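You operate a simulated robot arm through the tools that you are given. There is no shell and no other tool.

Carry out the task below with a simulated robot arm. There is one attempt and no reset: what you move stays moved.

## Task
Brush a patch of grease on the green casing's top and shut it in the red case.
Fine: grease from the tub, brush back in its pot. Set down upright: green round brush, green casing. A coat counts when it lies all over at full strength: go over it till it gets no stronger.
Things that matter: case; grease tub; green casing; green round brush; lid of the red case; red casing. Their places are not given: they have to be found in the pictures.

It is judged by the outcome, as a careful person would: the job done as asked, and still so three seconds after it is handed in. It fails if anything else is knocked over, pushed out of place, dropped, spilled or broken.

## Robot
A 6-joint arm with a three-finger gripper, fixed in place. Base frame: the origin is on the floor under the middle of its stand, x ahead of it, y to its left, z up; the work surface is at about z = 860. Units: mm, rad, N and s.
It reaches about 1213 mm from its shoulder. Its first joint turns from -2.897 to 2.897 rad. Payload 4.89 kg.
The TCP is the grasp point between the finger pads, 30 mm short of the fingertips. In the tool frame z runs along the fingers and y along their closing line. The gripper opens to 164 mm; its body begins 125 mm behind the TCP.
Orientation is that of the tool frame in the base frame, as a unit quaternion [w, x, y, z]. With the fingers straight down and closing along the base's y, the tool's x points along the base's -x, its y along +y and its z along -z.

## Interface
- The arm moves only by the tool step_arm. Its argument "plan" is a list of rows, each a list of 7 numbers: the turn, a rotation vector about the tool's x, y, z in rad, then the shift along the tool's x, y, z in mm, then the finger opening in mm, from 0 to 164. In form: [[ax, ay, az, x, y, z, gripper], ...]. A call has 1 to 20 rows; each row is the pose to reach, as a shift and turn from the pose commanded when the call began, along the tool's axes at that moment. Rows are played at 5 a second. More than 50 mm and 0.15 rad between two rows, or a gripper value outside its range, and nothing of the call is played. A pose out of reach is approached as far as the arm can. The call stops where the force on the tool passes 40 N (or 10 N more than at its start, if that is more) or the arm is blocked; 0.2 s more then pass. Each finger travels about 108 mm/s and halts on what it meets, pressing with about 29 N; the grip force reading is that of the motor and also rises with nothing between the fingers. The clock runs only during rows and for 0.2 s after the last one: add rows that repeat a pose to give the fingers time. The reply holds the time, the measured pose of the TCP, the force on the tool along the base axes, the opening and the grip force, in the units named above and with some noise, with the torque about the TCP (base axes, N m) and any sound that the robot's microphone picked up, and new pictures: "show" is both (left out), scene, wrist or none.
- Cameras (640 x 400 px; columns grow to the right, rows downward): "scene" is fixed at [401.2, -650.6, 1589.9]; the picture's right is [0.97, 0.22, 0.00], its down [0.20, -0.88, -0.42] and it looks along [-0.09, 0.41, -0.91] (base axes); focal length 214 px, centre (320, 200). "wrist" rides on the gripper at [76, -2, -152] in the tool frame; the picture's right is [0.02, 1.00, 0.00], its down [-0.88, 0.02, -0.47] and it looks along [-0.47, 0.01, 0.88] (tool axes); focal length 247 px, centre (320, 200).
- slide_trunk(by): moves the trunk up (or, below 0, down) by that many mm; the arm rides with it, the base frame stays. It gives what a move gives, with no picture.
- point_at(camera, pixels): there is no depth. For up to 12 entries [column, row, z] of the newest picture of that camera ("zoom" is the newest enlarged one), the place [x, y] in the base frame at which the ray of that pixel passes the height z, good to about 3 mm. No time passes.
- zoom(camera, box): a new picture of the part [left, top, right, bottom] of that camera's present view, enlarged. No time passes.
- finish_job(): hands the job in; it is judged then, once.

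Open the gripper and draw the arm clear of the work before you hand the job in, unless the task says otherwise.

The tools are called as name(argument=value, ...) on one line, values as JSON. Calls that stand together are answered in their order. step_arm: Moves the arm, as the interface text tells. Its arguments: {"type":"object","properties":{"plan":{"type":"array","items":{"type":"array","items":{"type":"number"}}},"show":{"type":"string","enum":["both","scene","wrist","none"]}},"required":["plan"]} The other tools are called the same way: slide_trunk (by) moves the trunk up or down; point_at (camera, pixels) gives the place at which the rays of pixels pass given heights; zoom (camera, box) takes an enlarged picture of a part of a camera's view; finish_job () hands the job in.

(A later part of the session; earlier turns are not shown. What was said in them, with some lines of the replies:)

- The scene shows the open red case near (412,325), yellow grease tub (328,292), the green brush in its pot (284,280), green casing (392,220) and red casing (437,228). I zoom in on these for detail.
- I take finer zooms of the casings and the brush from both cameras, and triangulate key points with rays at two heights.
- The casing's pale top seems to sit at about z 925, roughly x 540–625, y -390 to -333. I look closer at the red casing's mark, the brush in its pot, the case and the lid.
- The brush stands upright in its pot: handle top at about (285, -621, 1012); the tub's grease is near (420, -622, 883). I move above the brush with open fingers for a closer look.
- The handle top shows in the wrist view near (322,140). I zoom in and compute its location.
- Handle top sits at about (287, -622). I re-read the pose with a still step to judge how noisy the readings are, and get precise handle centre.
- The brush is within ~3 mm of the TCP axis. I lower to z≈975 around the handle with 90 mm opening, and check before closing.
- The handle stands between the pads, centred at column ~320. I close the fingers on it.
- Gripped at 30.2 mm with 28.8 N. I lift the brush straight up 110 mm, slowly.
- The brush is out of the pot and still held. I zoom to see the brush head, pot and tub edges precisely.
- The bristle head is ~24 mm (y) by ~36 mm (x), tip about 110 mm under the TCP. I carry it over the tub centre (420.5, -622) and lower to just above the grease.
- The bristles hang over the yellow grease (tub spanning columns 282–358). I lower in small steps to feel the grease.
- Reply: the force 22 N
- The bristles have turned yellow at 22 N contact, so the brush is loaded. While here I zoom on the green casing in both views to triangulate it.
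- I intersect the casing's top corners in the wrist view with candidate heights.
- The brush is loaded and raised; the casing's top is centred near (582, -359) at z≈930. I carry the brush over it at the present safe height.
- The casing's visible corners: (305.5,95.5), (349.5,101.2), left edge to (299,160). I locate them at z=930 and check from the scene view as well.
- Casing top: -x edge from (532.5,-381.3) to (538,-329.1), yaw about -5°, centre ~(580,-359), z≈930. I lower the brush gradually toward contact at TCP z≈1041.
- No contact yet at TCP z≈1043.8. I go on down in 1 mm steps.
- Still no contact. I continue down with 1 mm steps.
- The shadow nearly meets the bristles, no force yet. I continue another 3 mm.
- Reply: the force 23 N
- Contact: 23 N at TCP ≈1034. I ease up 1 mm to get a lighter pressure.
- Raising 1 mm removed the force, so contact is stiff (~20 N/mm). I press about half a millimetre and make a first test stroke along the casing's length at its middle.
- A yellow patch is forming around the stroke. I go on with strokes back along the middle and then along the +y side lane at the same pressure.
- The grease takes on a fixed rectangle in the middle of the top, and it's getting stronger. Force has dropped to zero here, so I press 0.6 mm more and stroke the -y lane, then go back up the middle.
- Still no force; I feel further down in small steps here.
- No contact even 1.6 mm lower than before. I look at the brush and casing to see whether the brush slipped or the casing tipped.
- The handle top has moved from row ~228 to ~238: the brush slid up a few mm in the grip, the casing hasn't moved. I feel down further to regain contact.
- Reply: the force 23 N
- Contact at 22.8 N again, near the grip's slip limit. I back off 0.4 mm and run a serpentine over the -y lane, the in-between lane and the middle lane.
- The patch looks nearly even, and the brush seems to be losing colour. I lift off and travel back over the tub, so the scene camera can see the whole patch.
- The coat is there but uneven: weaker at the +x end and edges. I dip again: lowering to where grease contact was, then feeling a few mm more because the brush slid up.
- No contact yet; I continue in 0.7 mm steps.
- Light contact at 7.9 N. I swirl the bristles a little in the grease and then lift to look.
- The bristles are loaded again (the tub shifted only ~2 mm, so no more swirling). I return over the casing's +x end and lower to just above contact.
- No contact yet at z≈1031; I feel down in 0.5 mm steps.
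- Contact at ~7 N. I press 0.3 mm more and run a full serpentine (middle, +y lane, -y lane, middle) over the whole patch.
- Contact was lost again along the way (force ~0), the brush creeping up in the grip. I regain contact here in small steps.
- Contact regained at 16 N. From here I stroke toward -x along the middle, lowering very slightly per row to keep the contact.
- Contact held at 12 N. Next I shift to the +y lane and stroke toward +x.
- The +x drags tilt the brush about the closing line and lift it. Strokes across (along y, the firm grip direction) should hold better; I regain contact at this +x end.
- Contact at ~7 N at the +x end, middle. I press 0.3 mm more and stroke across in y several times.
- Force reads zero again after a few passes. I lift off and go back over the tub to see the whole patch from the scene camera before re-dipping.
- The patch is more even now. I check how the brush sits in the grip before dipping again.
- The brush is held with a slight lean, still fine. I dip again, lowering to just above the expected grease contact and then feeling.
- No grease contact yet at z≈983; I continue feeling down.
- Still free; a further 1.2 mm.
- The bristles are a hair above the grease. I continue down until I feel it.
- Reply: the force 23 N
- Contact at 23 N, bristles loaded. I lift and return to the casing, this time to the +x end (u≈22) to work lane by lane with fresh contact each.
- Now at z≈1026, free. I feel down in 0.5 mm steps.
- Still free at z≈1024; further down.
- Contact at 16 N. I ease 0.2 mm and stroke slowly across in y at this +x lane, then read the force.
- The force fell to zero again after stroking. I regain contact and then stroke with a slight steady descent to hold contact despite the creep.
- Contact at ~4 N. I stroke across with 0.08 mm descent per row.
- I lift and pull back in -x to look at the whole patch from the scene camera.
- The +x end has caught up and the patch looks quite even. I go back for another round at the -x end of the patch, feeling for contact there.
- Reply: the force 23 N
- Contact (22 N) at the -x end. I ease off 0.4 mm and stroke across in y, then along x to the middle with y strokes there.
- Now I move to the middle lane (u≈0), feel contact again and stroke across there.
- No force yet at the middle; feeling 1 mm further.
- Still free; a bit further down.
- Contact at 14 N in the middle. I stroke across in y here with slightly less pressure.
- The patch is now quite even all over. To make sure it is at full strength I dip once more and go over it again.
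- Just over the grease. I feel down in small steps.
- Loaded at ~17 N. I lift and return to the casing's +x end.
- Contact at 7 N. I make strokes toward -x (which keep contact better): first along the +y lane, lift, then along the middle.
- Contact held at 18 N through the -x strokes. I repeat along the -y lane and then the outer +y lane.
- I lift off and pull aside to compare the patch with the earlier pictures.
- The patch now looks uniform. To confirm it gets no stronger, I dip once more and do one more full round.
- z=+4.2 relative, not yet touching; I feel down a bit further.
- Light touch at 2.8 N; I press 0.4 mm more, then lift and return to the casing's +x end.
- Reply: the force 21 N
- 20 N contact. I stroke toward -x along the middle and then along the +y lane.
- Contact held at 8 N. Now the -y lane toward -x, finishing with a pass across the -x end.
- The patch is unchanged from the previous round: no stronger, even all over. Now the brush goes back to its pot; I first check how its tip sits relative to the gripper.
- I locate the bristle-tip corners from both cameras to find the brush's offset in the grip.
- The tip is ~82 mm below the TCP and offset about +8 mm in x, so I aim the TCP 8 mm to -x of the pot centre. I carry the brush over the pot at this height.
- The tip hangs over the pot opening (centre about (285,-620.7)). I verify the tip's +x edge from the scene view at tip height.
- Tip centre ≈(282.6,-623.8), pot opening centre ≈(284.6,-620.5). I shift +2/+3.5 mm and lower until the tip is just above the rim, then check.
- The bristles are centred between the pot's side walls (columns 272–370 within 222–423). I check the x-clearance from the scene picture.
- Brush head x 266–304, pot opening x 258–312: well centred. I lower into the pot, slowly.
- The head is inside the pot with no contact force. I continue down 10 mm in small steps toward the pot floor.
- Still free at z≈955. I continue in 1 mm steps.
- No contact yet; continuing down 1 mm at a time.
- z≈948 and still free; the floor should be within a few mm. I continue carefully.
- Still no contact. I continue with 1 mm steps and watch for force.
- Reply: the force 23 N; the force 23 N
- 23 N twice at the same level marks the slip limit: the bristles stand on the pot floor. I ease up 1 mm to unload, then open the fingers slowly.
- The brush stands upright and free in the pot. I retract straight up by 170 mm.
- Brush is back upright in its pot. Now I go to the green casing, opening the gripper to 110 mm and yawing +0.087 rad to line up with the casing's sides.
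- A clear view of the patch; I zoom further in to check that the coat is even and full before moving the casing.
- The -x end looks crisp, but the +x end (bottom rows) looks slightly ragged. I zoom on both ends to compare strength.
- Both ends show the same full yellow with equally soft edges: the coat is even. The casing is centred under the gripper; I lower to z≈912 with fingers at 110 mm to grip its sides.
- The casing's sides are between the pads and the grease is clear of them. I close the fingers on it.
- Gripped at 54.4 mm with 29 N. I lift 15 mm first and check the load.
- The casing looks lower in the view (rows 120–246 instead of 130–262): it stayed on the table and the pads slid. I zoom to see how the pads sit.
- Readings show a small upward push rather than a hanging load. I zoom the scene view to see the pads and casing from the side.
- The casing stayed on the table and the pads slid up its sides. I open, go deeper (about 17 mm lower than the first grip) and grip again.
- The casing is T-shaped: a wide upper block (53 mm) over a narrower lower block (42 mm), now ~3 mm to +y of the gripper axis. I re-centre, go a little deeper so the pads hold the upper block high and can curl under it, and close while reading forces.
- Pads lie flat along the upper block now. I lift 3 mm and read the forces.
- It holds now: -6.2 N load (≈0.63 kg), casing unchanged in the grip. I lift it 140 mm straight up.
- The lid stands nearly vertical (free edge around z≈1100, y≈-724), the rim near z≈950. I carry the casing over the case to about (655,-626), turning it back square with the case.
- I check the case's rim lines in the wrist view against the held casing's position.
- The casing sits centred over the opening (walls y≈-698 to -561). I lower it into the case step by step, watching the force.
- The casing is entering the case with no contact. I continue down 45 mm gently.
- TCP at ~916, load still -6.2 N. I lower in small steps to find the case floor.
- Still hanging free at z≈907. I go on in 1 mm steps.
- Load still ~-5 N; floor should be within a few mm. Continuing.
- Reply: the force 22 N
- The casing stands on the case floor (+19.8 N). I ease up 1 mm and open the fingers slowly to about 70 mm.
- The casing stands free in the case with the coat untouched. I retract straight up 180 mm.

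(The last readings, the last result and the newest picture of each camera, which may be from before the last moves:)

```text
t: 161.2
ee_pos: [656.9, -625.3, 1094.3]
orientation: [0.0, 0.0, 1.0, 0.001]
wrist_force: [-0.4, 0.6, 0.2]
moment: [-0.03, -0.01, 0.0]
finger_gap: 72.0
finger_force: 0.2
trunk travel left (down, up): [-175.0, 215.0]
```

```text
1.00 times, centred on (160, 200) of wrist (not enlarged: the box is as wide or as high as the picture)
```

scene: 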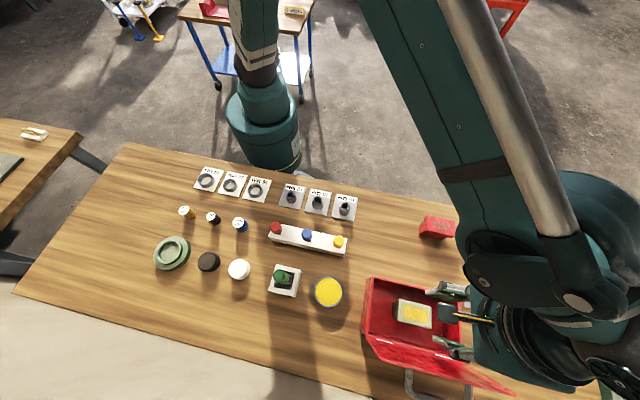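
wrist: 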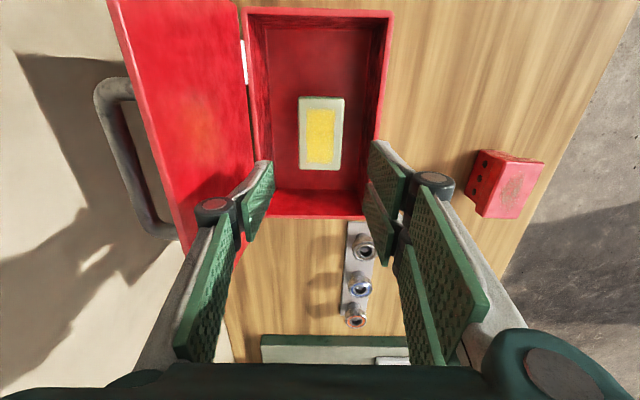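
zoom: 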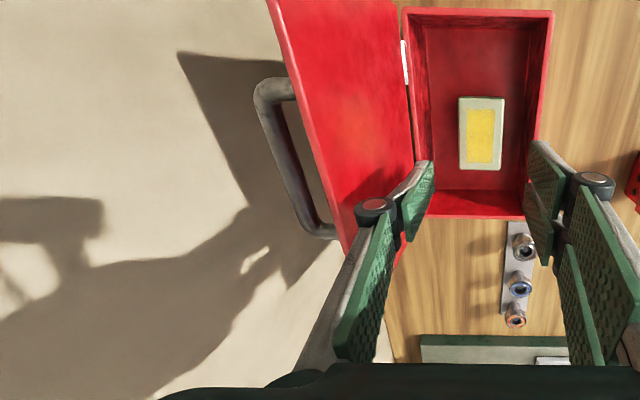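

The casing sits in the case. Now the lid: I measure its free edge and handle with the wrist view before closing it.

point_at(camera="wrist", pixels=[[115, 20, 1099], [140, 110, 1099], [180, 240, 1099], [250, 20, 950], [262, 150, 950], [375, 150, 950], [392, 20, 950], [103, 95, 1050], [165, 232, 1050]])

zoom(camera="wrist", box=[80, 0, 280, 125])

zoom(camera="wrist", box=[80, 60, 280, 260])

```text
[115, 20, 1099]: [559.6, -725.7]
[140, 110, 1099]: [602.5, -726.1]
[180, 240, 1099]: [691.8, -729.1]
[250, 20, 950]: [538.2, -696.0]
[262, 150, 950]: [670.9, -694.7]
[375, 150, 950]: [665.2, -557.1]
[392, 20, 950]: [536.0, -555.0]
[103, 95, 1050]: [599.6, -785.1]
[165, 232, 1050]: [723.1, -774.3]
```

```text
3.20 times, centred on (180, 62) of wrist
```

zoom: 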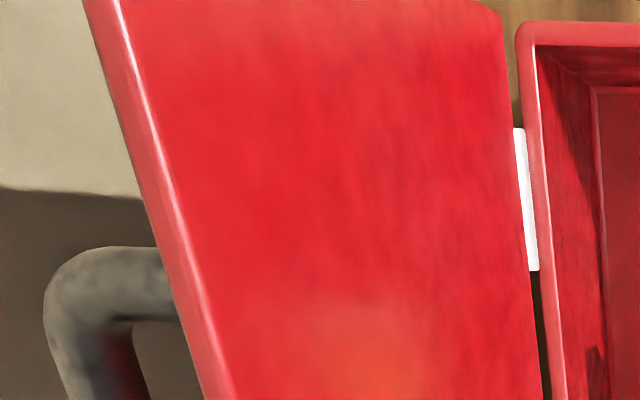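

```text
2.00 times, centred on (180, 160) of wrist
```

zoom: 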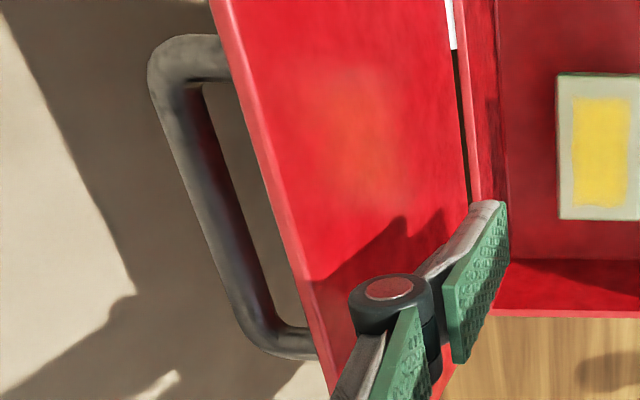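

Free edge at y≈-726, z≈1099; handle spans x≈600–730. I rise, move over the lid's left part (x≈562, clear of the handle) with a 44 mm opening, and look before straddling the edge.

step_arm(plan=[[0, 0, 0, 0, 0, -30, 60], [0, 0, 0, 0, 0, -60, 50], [0, 0, 0, 0, 0, -90, 44], [0, 0, 0, 32, -34, -90, 44], [0, 0, 0, 64, -69, -90, 44], [0, 0, 0, 94, -103, -90, 44], [0, 0, 0, 94, -103, -90, 44]])

zoom(camera="wrist", box=[200, 60, 440, 260])

```text
t: 162.8
ee_pos: [559.8, -733.0, 1183.6]
orientation: [0.0, 0.0, 1.0, 0.0]
wrist_force: [0.1, -0.1, -1.1]
moment: [0.1, -0.07, -0.01]
finger_gap: 43.7
finger_force: 0.0
trunk travel left (down, up): [-175.0, 215.0]
```

scene: 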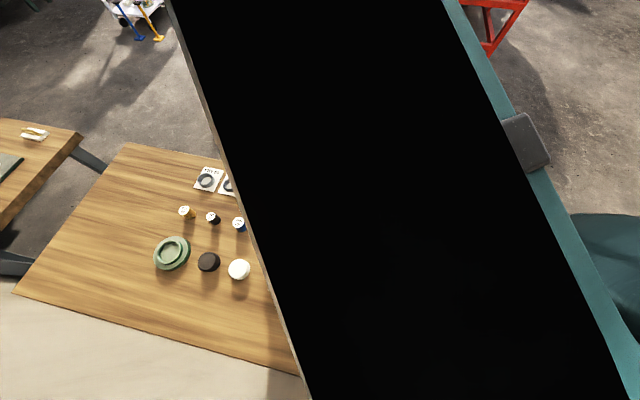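
wrist: 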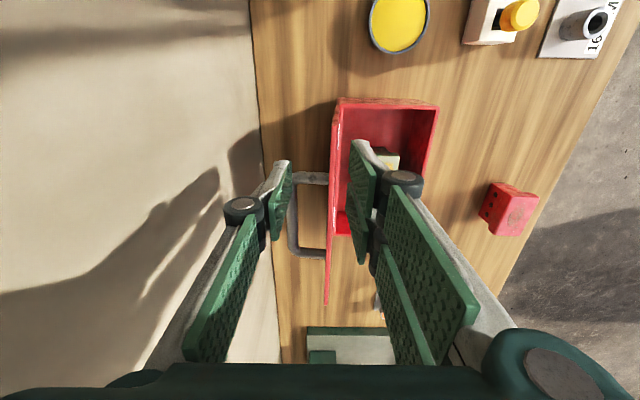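

```text
2.00 times, centred on (320, 160) of wrist
```

zoom: 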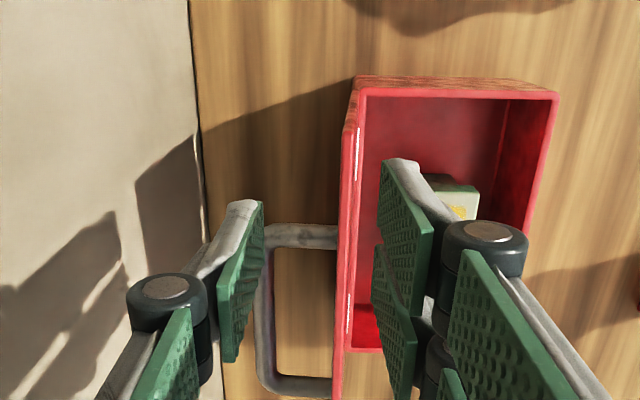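

The lid's edge runs between the finger tips (column ~330 between 287 and 352). I verify its y at edge height before lowering.

point_at(camera="wrist", pixels=[[330, 150, 1099], [329, 200, 1099], [327, 290, 1099], [345, 125, 1099], [313, 178, 1050], [300, 178, 1050], [310, 254, 1050]])

zoom(camera="wrist", box=[280, 90, 380, 200])

```text
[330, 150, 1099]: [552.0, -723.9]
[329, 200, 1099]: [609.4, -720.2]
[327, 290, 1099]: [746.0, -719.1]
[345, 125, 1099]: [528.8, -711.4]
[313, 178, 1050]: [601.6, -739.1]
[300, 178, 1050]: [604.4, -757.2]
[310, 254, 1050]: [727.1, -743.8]
```

```text
3.64 times, centred on (330, 145) of wrist
```

zoom: 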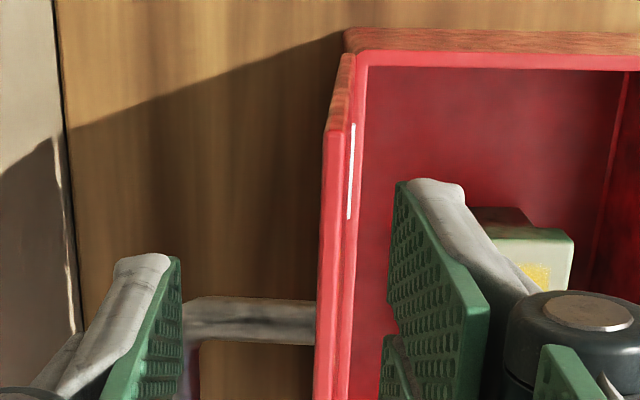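

The lid is about 9 mm thick at y≈-726…-717. I shift +7 mm in y to centre on it and lower so the fingertips straddle the edge by ~40 mm.

step_arm(plan=[[0, 0, 0, 0, 7, 0, 44], [0, 0, 0, 0, 7, 20, 44], [0, 0, 0, 0, 7, 40, 44], [0, 0, 0, 0, 7, 60, 44], [0, 0, 0, 0, 7, 80, 44], [0, 0, 0, 0, 7, 92, 44], [0, 0, 0, 0, 7, 92, 44]], show="wrist")

zoom(camera="wrist", box=[240, 90, 400, 260])

```text
t: 164.4
ee_pos: [560.7, -722.6, 1089.2]
orientation: [0.0, -0.001, 1.0, 0.001]
wrist_force: [0.7, -0.3, -0.7]
moment: [0.01, 0.03, 0.0]
finger_gap: 44.0
finger_force: 0.1
trunk travel left (down, up): [-175.0, 215.0]
```

wrist: 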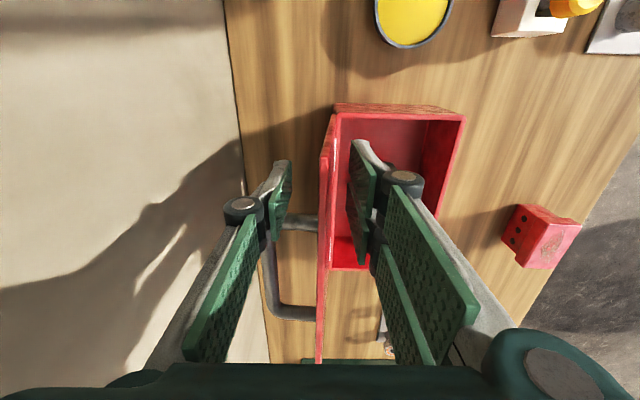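

```text
2.35 times, centred on (320, 175) of wrist
```

zoom: 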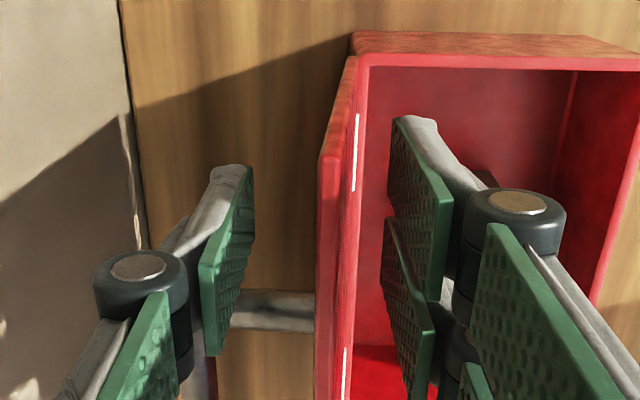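

The lid stands between the fingers. I push slowly in +y: the outer finger should meet the lid and swing it up.

step_arm(plan=[[0, 0, 0, 0, 6, 0, 44], [0, 0, 0, 0, 12, 0, 44], [0, 0, 0, 0, 18, 0, 44], [0, 0, 0, 0, 23, 0, 44], [0, 0, 0, 0, 28, 0, 44], [0, 0, 0, 0, 32, 0, 44], [0, 0, 0, 0, 32, 0, 44]], show="wrist")

zoom(camera="wrist", box=[240, 90, 400, 260])

```text
t: 166.0
ee_pos: [562.1, -689.9, 1088.4]
orientation: [0.0, 0.0, 1.0, 0.0]
wrist_force: [-0.5, -1.8, -0.5]
moment: [-0.09, -0.04, 0.02]
finger_gap: 45.1
finger_force: 1.2
trunk travel left (down, up): [-175.0, 215.0]
```

wrist: 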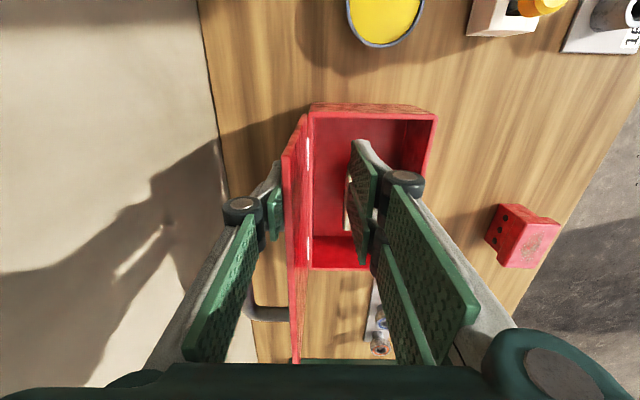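

```text
2.35 times, centred on (320, 175) of wrist
```

zoom: 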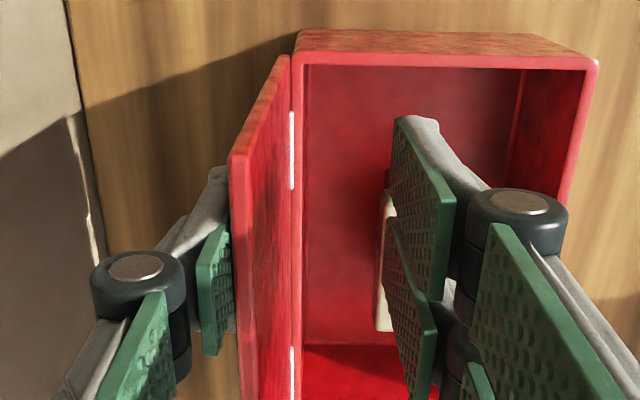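

The outer finger has met the lid (gap reading 45, small force). I continue pushing +y gently.

step_arm(plan=[[0, 0, 0, 0, 4, 0, 44], [0, 0, 0, 0, 8, 0, 44], [0, 0, 0, 0, 12, 0, 44], [0, 0, 0, 0, 16, 0, 44], [0, 0, 0, 0, 20, 0, 44], [0, 0, 0, 0, 20, 0, 44]], show="wrist")

zoom(camera="wrist", box=[240, 90, 400, 260])

```text
t: 167.4
ee_pos: [561.8, -670.1, 1088.7]
orientation: [0.0, 0.0, 1.0, 0.0]
wrist_force: [-0.4, -1.6, 1.1]
moment: [-0.07, 0.01, -0.02]
finger_gap: 45.0
finger_force: 1.1
trunk travel left (down, up): [-175.0, 215.0]
```

wrist: 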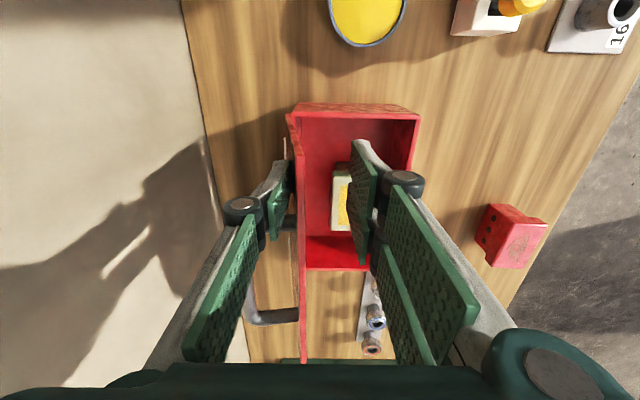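

```text
2.35 times, centred on (320, 175) of wrist
```

zoom: 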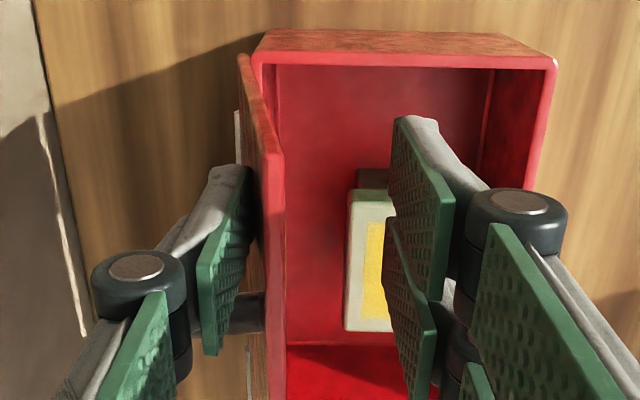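

The lid is just past vertical. I push on a further 20 mm so that it tips over onto the inner fingers.

step_arm(plan=[[0, 0, 0, 0, 4, 0, 44], [0, 0, 0, 0, 8, 0, 44], [0, 0, 0, 0, 12, 0, 44], [0, 0, 0, 0, 16, 0, 44], [0, 0, 0, 0, 20, 0, 44], [0, 0, 0, 0, 20, 0, 44]], show="wrist")

zoom(camera="wrist", box=[240, 90, 400, 260])

```text
t: 168.8
ee_pos: [560.6, -649.8, 1089.2]
orientation: [0.0, 0.001, 1.0, 0.0]
wrist_force: [-0.7, -1.1, 0.3]
moment: [-0.06, 0.01, 0.0]
finger_gap: 44.6
finger_force: 0.6
trunk travel left (down, up): [-175.0, 215.0]
```

wrist: 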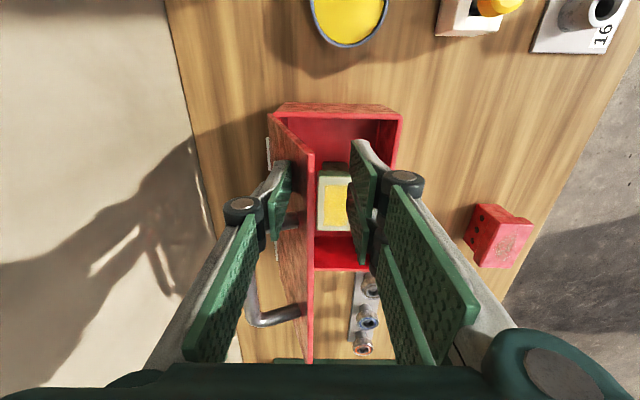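

```text
2.35 times, centred on (320, 175) of wrist
```

zoom: 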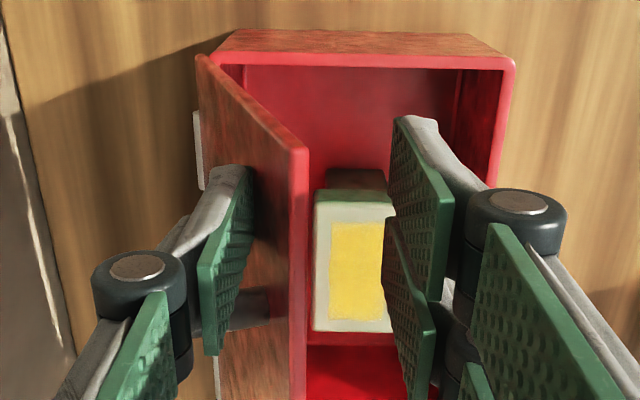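

The lid stays where it is pushed (friction hinge), now leaning inward ~22°. I keep pushing along its arc: +y and slightly down, to about 45°.

step_arm(plan=[[0, 0, 0, 0, 5, 1, 44], [0, 0, 0, 0, 10, 3, 44], [0, 0, 0, 0, 15.7, 5, 44], [0, 0, 0, 0, 22, 9, 44], [0, 0, 0, 0, 29.7, 13, 44], [0, 0, 0, 0, 35, 17, 44], [0, 0, 0, 0, 41, 21, 44], [0, 0, 0, 0, 41, 21, 44]], show="wrist")

zoom(camera="wrist", box=[240, 90, 400, 260])

```text
t: 170.6
ee_pos: [563.0, -609.2, 1069.3]
orientation: [0.0, 0.0, 1.0, -0.001]
wrist_force: [0.4, 0.9, -0.5]
moment: [-0.02, 0.03, -0.02]
finger_gap: 44.2
finger_force: 0.1
trunk travel left (down, up): [-175.0, 215.0]
```

wrist: 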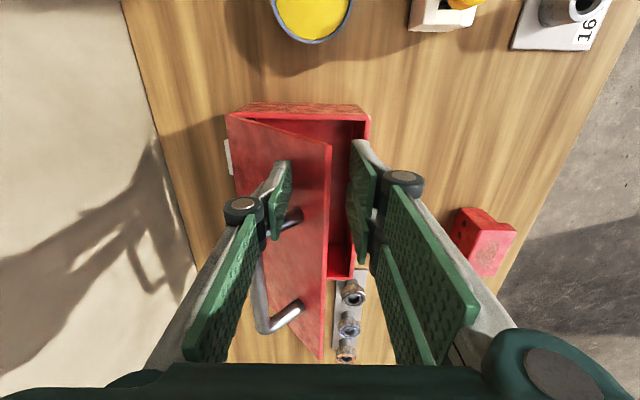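

```text
2.35 times, centred on (320, 175) of wrist
```

zoom: 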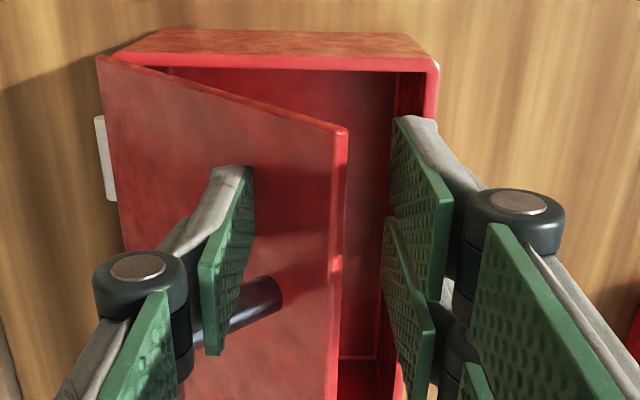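

The lid is at roughly 45–50°, and the contact force has vanished. I check whether it is moving by itself.

step_arm(plan=[[0, 0, 0, 0, 0, 0, 44], [0, 0, 0, 0, 0, 0, 44]], show="wrist")

zoom(camera="wrist", box=[240, 90, 400, 260])

```text
t: 171.2
ee_pos: [563.7, -608.7, 1069.7]
orientation: [0.0, 0.0, 1.0, -0.001]
wrist_force: [0.3, 0.4, 0.0]
moment: [-0.02, 0.01, -0.03]
finger_gap: 44.1
finger_force: 0.0
trunk travel left (down, up): [-175.0, 215.0]
```

wrist: 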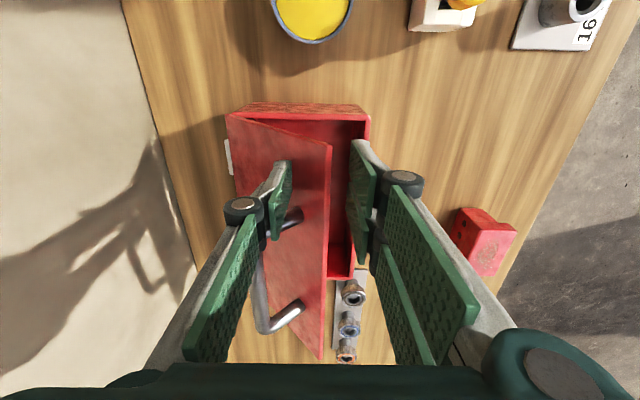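

```text
2.35 times, centred on (320, 175) of wrist
```

zoom: 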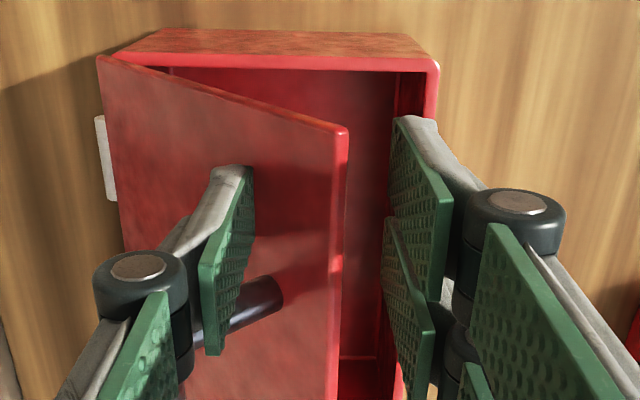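

The lid holds still by hinge friction. I continue pushing along the arc toward ~60–67°.

step_arm(plan=[[0, 0, 0, 0, 5, 5, 44], [0, 0, 0, 0, 10, 10, 44], [0, 0, 0, 0, 15, 17, 44], [0, 0, 0, 0, 20, 24, 44], [0, 0, 0, 0, 24, 30, 44], [0, 0, 0, 0, 28, 37, 44], [0, 0, 0, 0, 28, 37, 44]], show="wrist")

zoom(camera="wrist", box=[240, 90, 400, 260])

```text
t: 172.8
ee_pos: [560.9, -580.1, 1030.3]
orientation: [-0.001, 0.0, 1.0, 0.0]
wrist_force: [0.7, -0.1, -0.2]
moment: [0.02, 0.03, -0.01]
finger_gap: 43.9
finger_force: 0.0
trunk travel left (down, up): [-175.0, 215.0]
```

wrist: 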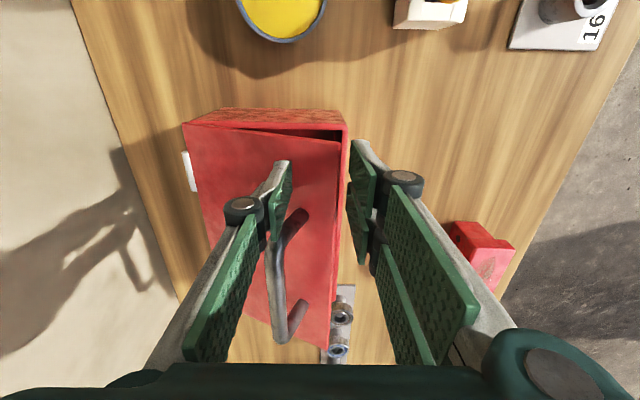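

```text
2.35 times, centred on (320, 175) of wrist
```

zoom: 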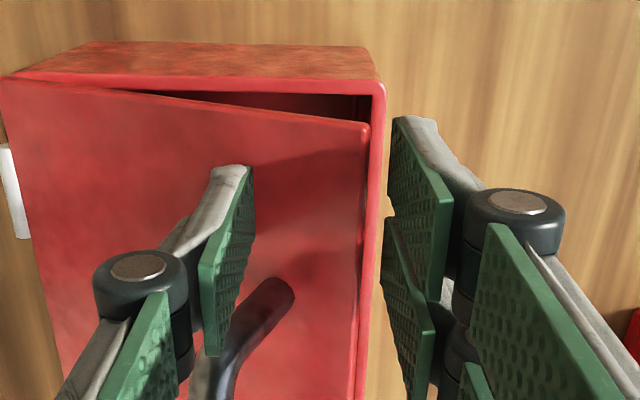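

The lid is down to ~20° from shut. I continue down with a small +y shift so the inner fingers stay clear of the rim.

step_arm(plan=[[0, 0, 0, 0, 6, 5, 44], [0, 0, 0, 0, 10, 12, 44], [0, 0, 0, 0, 12, 20, 44], [0, 0, 0, 0, 12, 27, 44], [0, 0, 0, 0, 12, 27, 44]], show="wrist")

zoom(camera="wrist", box=[200, 90, 400, 280])

```text
t: 174.0
ee_pos: [561.7, -569.9, 1005.3]
orientation: [-0.001, 0.0, 1.0, 0.0]
wrist_force: [-0.3, -1.3, -0.2]
moment: [-0.01, 0.03, 0.01]
finger_gap: 43.7
finger_force: 0.0
trunk travel left (down, up): [-175.0, 215.0]
```

wrist: 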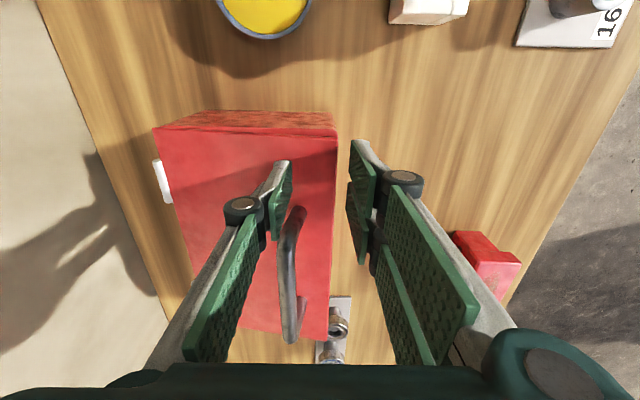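

```text
2.11 times, centred on (300, 185) of wrist
```

zoom: 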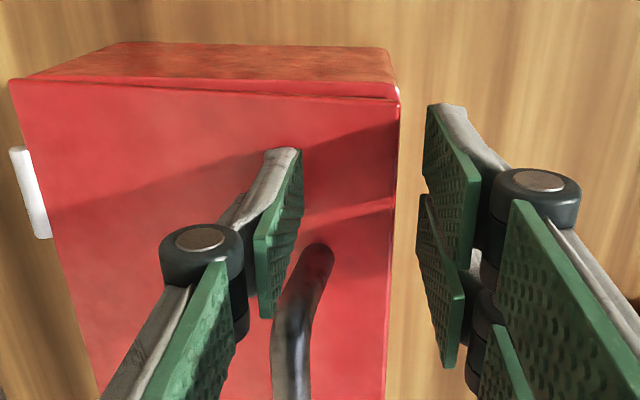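

The lid appears shut; the outer finger is just above it. I lower gently to press the lid and feel that it is fully down.

step_arm(plan=[[0, 0, 0, 0, 0, 4, 44], [0, 0, 0, 0, 0, 8, 44], [0, 0, 0, 0, 0, 10, 44], [0, 0, 0, 0, 0, 12, 44], [0, 0, 0, 0, 0, 12, 44]], show="none")

step_arm(plan=[[0, 0, 0, 0, 0, 1.5, 44], [0, 0, 0, 0, 0, 3, 44], [0, 0, 0, 0, 0, 3, 44]], show="wrist")

zoom(camera="wrist", box=[120, 80, 400, 300])

```text
t: 175.2
ee_pos: [561.8, -569.0, 992.2]
orientation: [-0.001, 0.0, 1.0, 0.001]
wrist_force: [-0.4, 0.3, 0.3]
moment: [-0.01, -0.04, 0.01]
finger_gap: 43.7
finger_force: 0.0
trunk travel left (down, up): [-175.0, 215.0]
```

```text
t: 176.0
ee_pos: [562.5, -568.7, 990.1]
orientation: [-0.001, 0.0, 1.0, 0.0]
wrist_force: [0.2, 0.1, 0.1]
moment: [0.01, 0.02, -0.01]
finger_gap: 43.7
finger_force: 0.0
trunk travel left (down, up): [-175.0, 215.0]
```

wrist: 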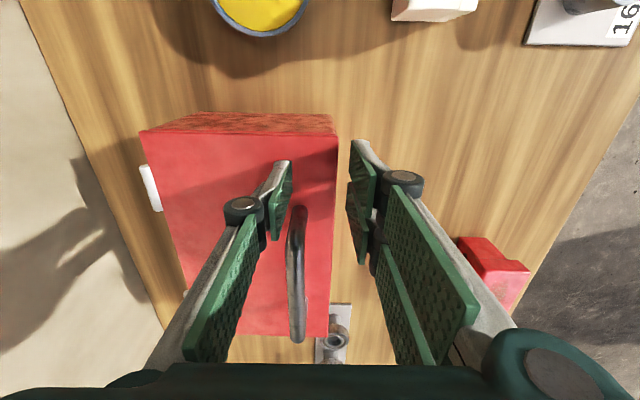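

```text
1.82 times, centred on (260, 190) of wrist
```

zoom: 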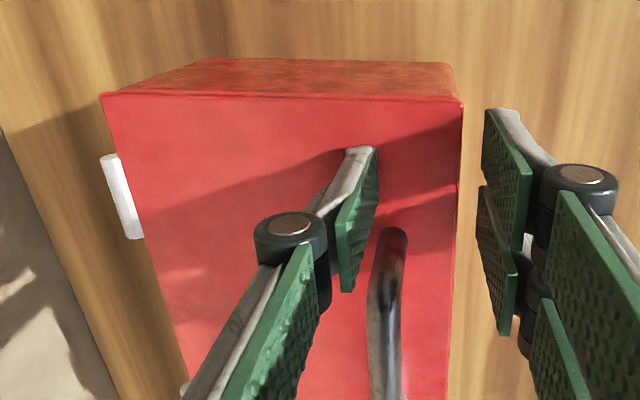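

Tip at ~960 and no contact; the lid's top must be a bit lower. I continue feeling down.

step_arm(plan=[[0, 0, 0, 0, 0, 2, 44], [0, 0, 0, 0, 0, 4, 44], [0, 0, 0, 0, 0, 4, 44]], show="none")

step_arm(plan=[[0, 0, 0, 0, 0, 1.5, 44], [0, 0, 0, 0, 0, 3, 44], [0, 0, 0, 0, 0, 3, 44]], show="none")

```text
t: 176.8
ee_pos: [561.5, -569.6, 986.1]
orientation: [0.0, 0.0, 1.0, -0.001]
wrist_force: [1.5, -6.1, 29.0]
moment: [-0.96, -0.04, 0.07]
finger_gap: 47.7
finger_force: 4.0
trunk travel left (down, up): [-175.0, 215.0]
```

```text
t: 177.2
ee_pos: [560.7, -570.6, 984.9]
orientation: [0.001, 0.0, 1.0, -0.001]
wrist_force: [0.5, -5.4, 27.6]
moment: [-0.98, -0.02, 0.06]
finger_gap: 48.4
finger_force: 3.3
trunk travel left (down, up): [-175.0, 215.0]
stopped in row 1: the force on the tool passed its limit at 42 N (the readings are from after the stop); the commanded pose is now the measured one
```

The lid is pressed down firmly at z≈956: shut. I raise the gripper straight up and away to inspect.

step_arm(plan=[[0, 0, 0, 0, 0, -10, 44], [0, 0, 0, 0, 0, -40, 44], [0, 0, 0, 0, 0, -80, 50], [0, 0, 0, 0, 0, -120, 60], [0, 0, 0, 0, 0, -160, 80], [0, 0, 0, 0, 0, -200, 100], [0, 0, 0, 0, 0, -200, 100]])

zoom(camera="wrist", box=[120, 80, 400, 300])

```text
t: 178.8
ee_pos: [561.9, -570.8, 1186.0]
orientation: [0.0, -0.001, 1.0, -0.001]
wrist_force: [-0.1, -0.1, -0.7]
moment: [-0.04, -0.05, -0.02]
finger_gap: 100.0
finger_force: 0.0
trunk travel left (down, up): [-175.0, 215.0]
```

scene: 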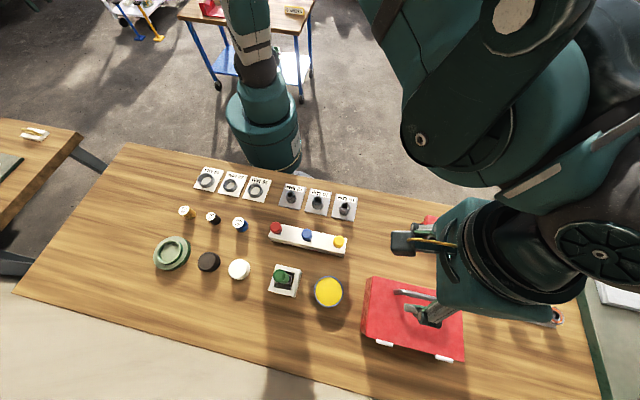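
wrist: 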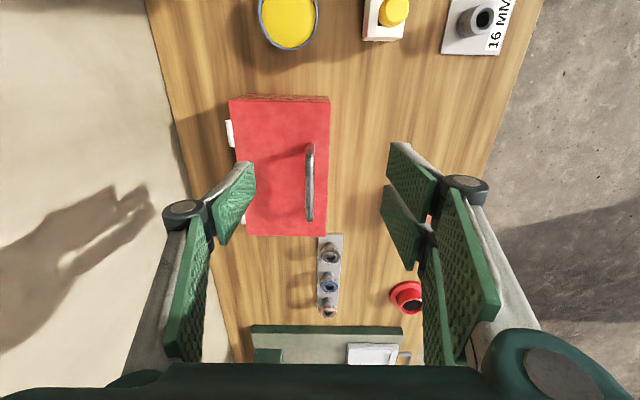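

```text
1.82 times, centred on (260, 190) of wrist
```

zoom: 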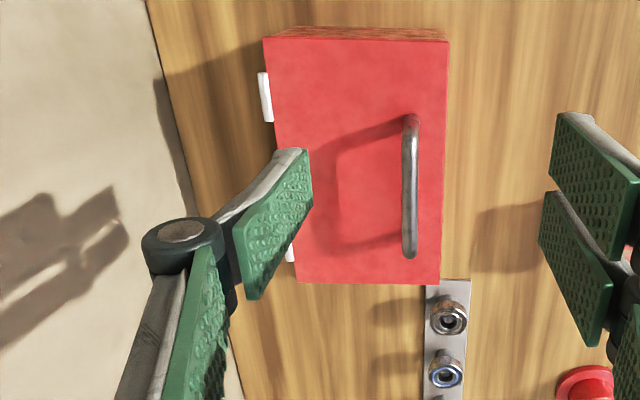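

The case is shut. I draw the arm back to near its starting position with the gripper open and check the scene.

step_arm(plan=[[0, 0, 0, 0, 0, -40, 120], [0, 0, 0, 30, 10, -60, 140], [0, 0, 0, 70, 22, -80, 160], [0, 0, 0, 110, 34, -90, 160], [0, 0, 0, 150, 46, -90, 160], [0, 0, 0, 190, 58, -90, 160], [0, 0, 0, 230, 71, -90, 160], [0, 0, 0, 270, 83, -90, 160], [0, 0, 0, 300, 92, -90, 160], [0, 0, 0, 300, 92, -90, 160]])

zoom(camera="scene", box=[250, 240, 480, 380])

zoom(camera="scene", box=[355, 265, 475, 370])

zoom(camera="scene", box=[255, 250, 355, 315])

```text
t: 181.0
ee_pos: [265.5, -485.8, 1274.0]
orientation: [0.0, -0.001, 1.0, -0.001]
wrist_force: [-0.9, -0.5, 1.3]
moment: [-0.07, -0.11, -0.01]
finger_gap: 159.9
finger_force: 0.0
trunk travel left (down, up): [-175.0, 215.0]
```

scene: 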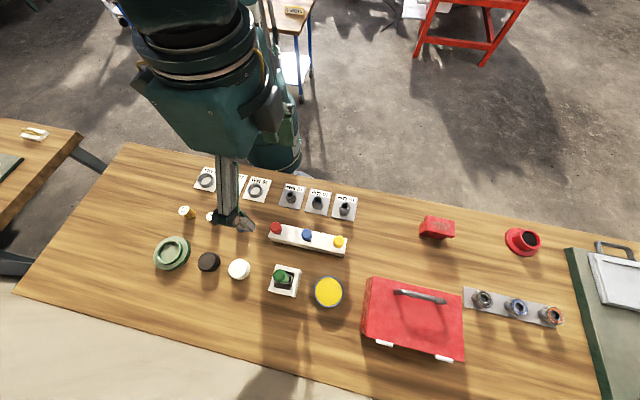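
wrist: 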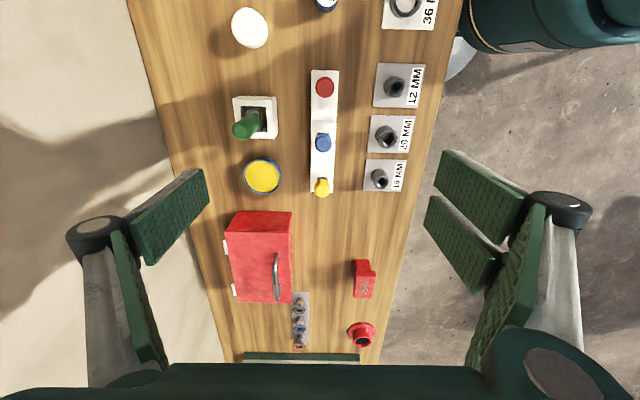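

```text
2.78 times, centred on (365, 310) of scene
```

zoom: 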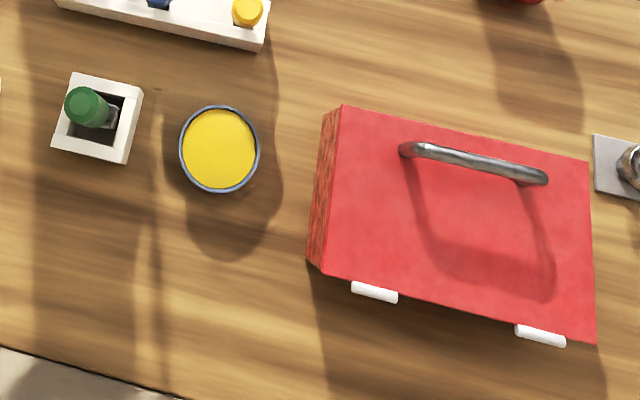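

```text
3.81 times, centred on (415, 318) of scene
```

zoom: 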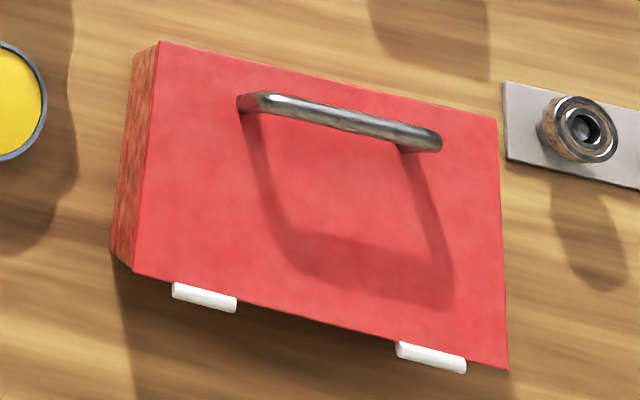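

```text
6.15 times, centred on (305, 282) of scene
```

zoom: 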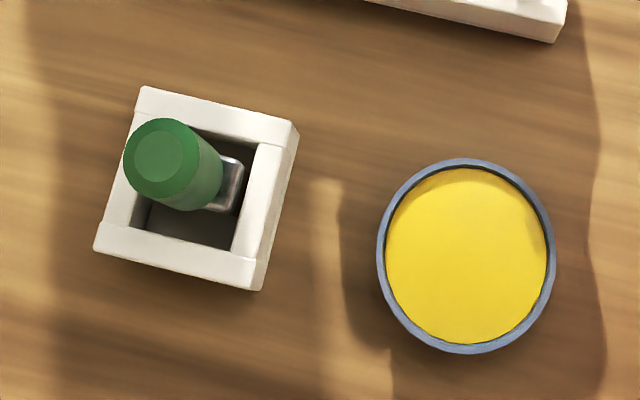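

Everything is in order: the lid is shut flat, the brush is upright in its pot, the tub, red casing and other items are in place, and the gripper is open and clear. I hand the job in.

finish_job()

```text
The job is handed in.
```

I greased the top of the green casing, set it upright in the red case and shut the lid. The job is handed in, but no verdict has come back yet.

- **Grease:** I dipped the brush in the tub five times and brushed until the last round made no visible difference. The patch looked even from end to end in close-up. It's a rectangle in the middle of the top, about 70 by 32 mm; the grease only showed there, even where the brush ran past its edges.
- **Casing:** The first grip slid on its sides, so it stayed on the table and shifted a few millimetres. I gripped it again lower down and carried it into the case. It stood upright with the grease untouched before I closed the lid; I couldn't see inside after that.
- **Lid:** I pressed the lid down to check it was fully shut.
- **Brush:** It slid up in the gripper while brushing, but it's back in its pot and standing upright.
- **Tub:** It moved about 2 mm during one dip.

In the last pictures nothing else had visibly moved. The arm is clear and the gripper is open.
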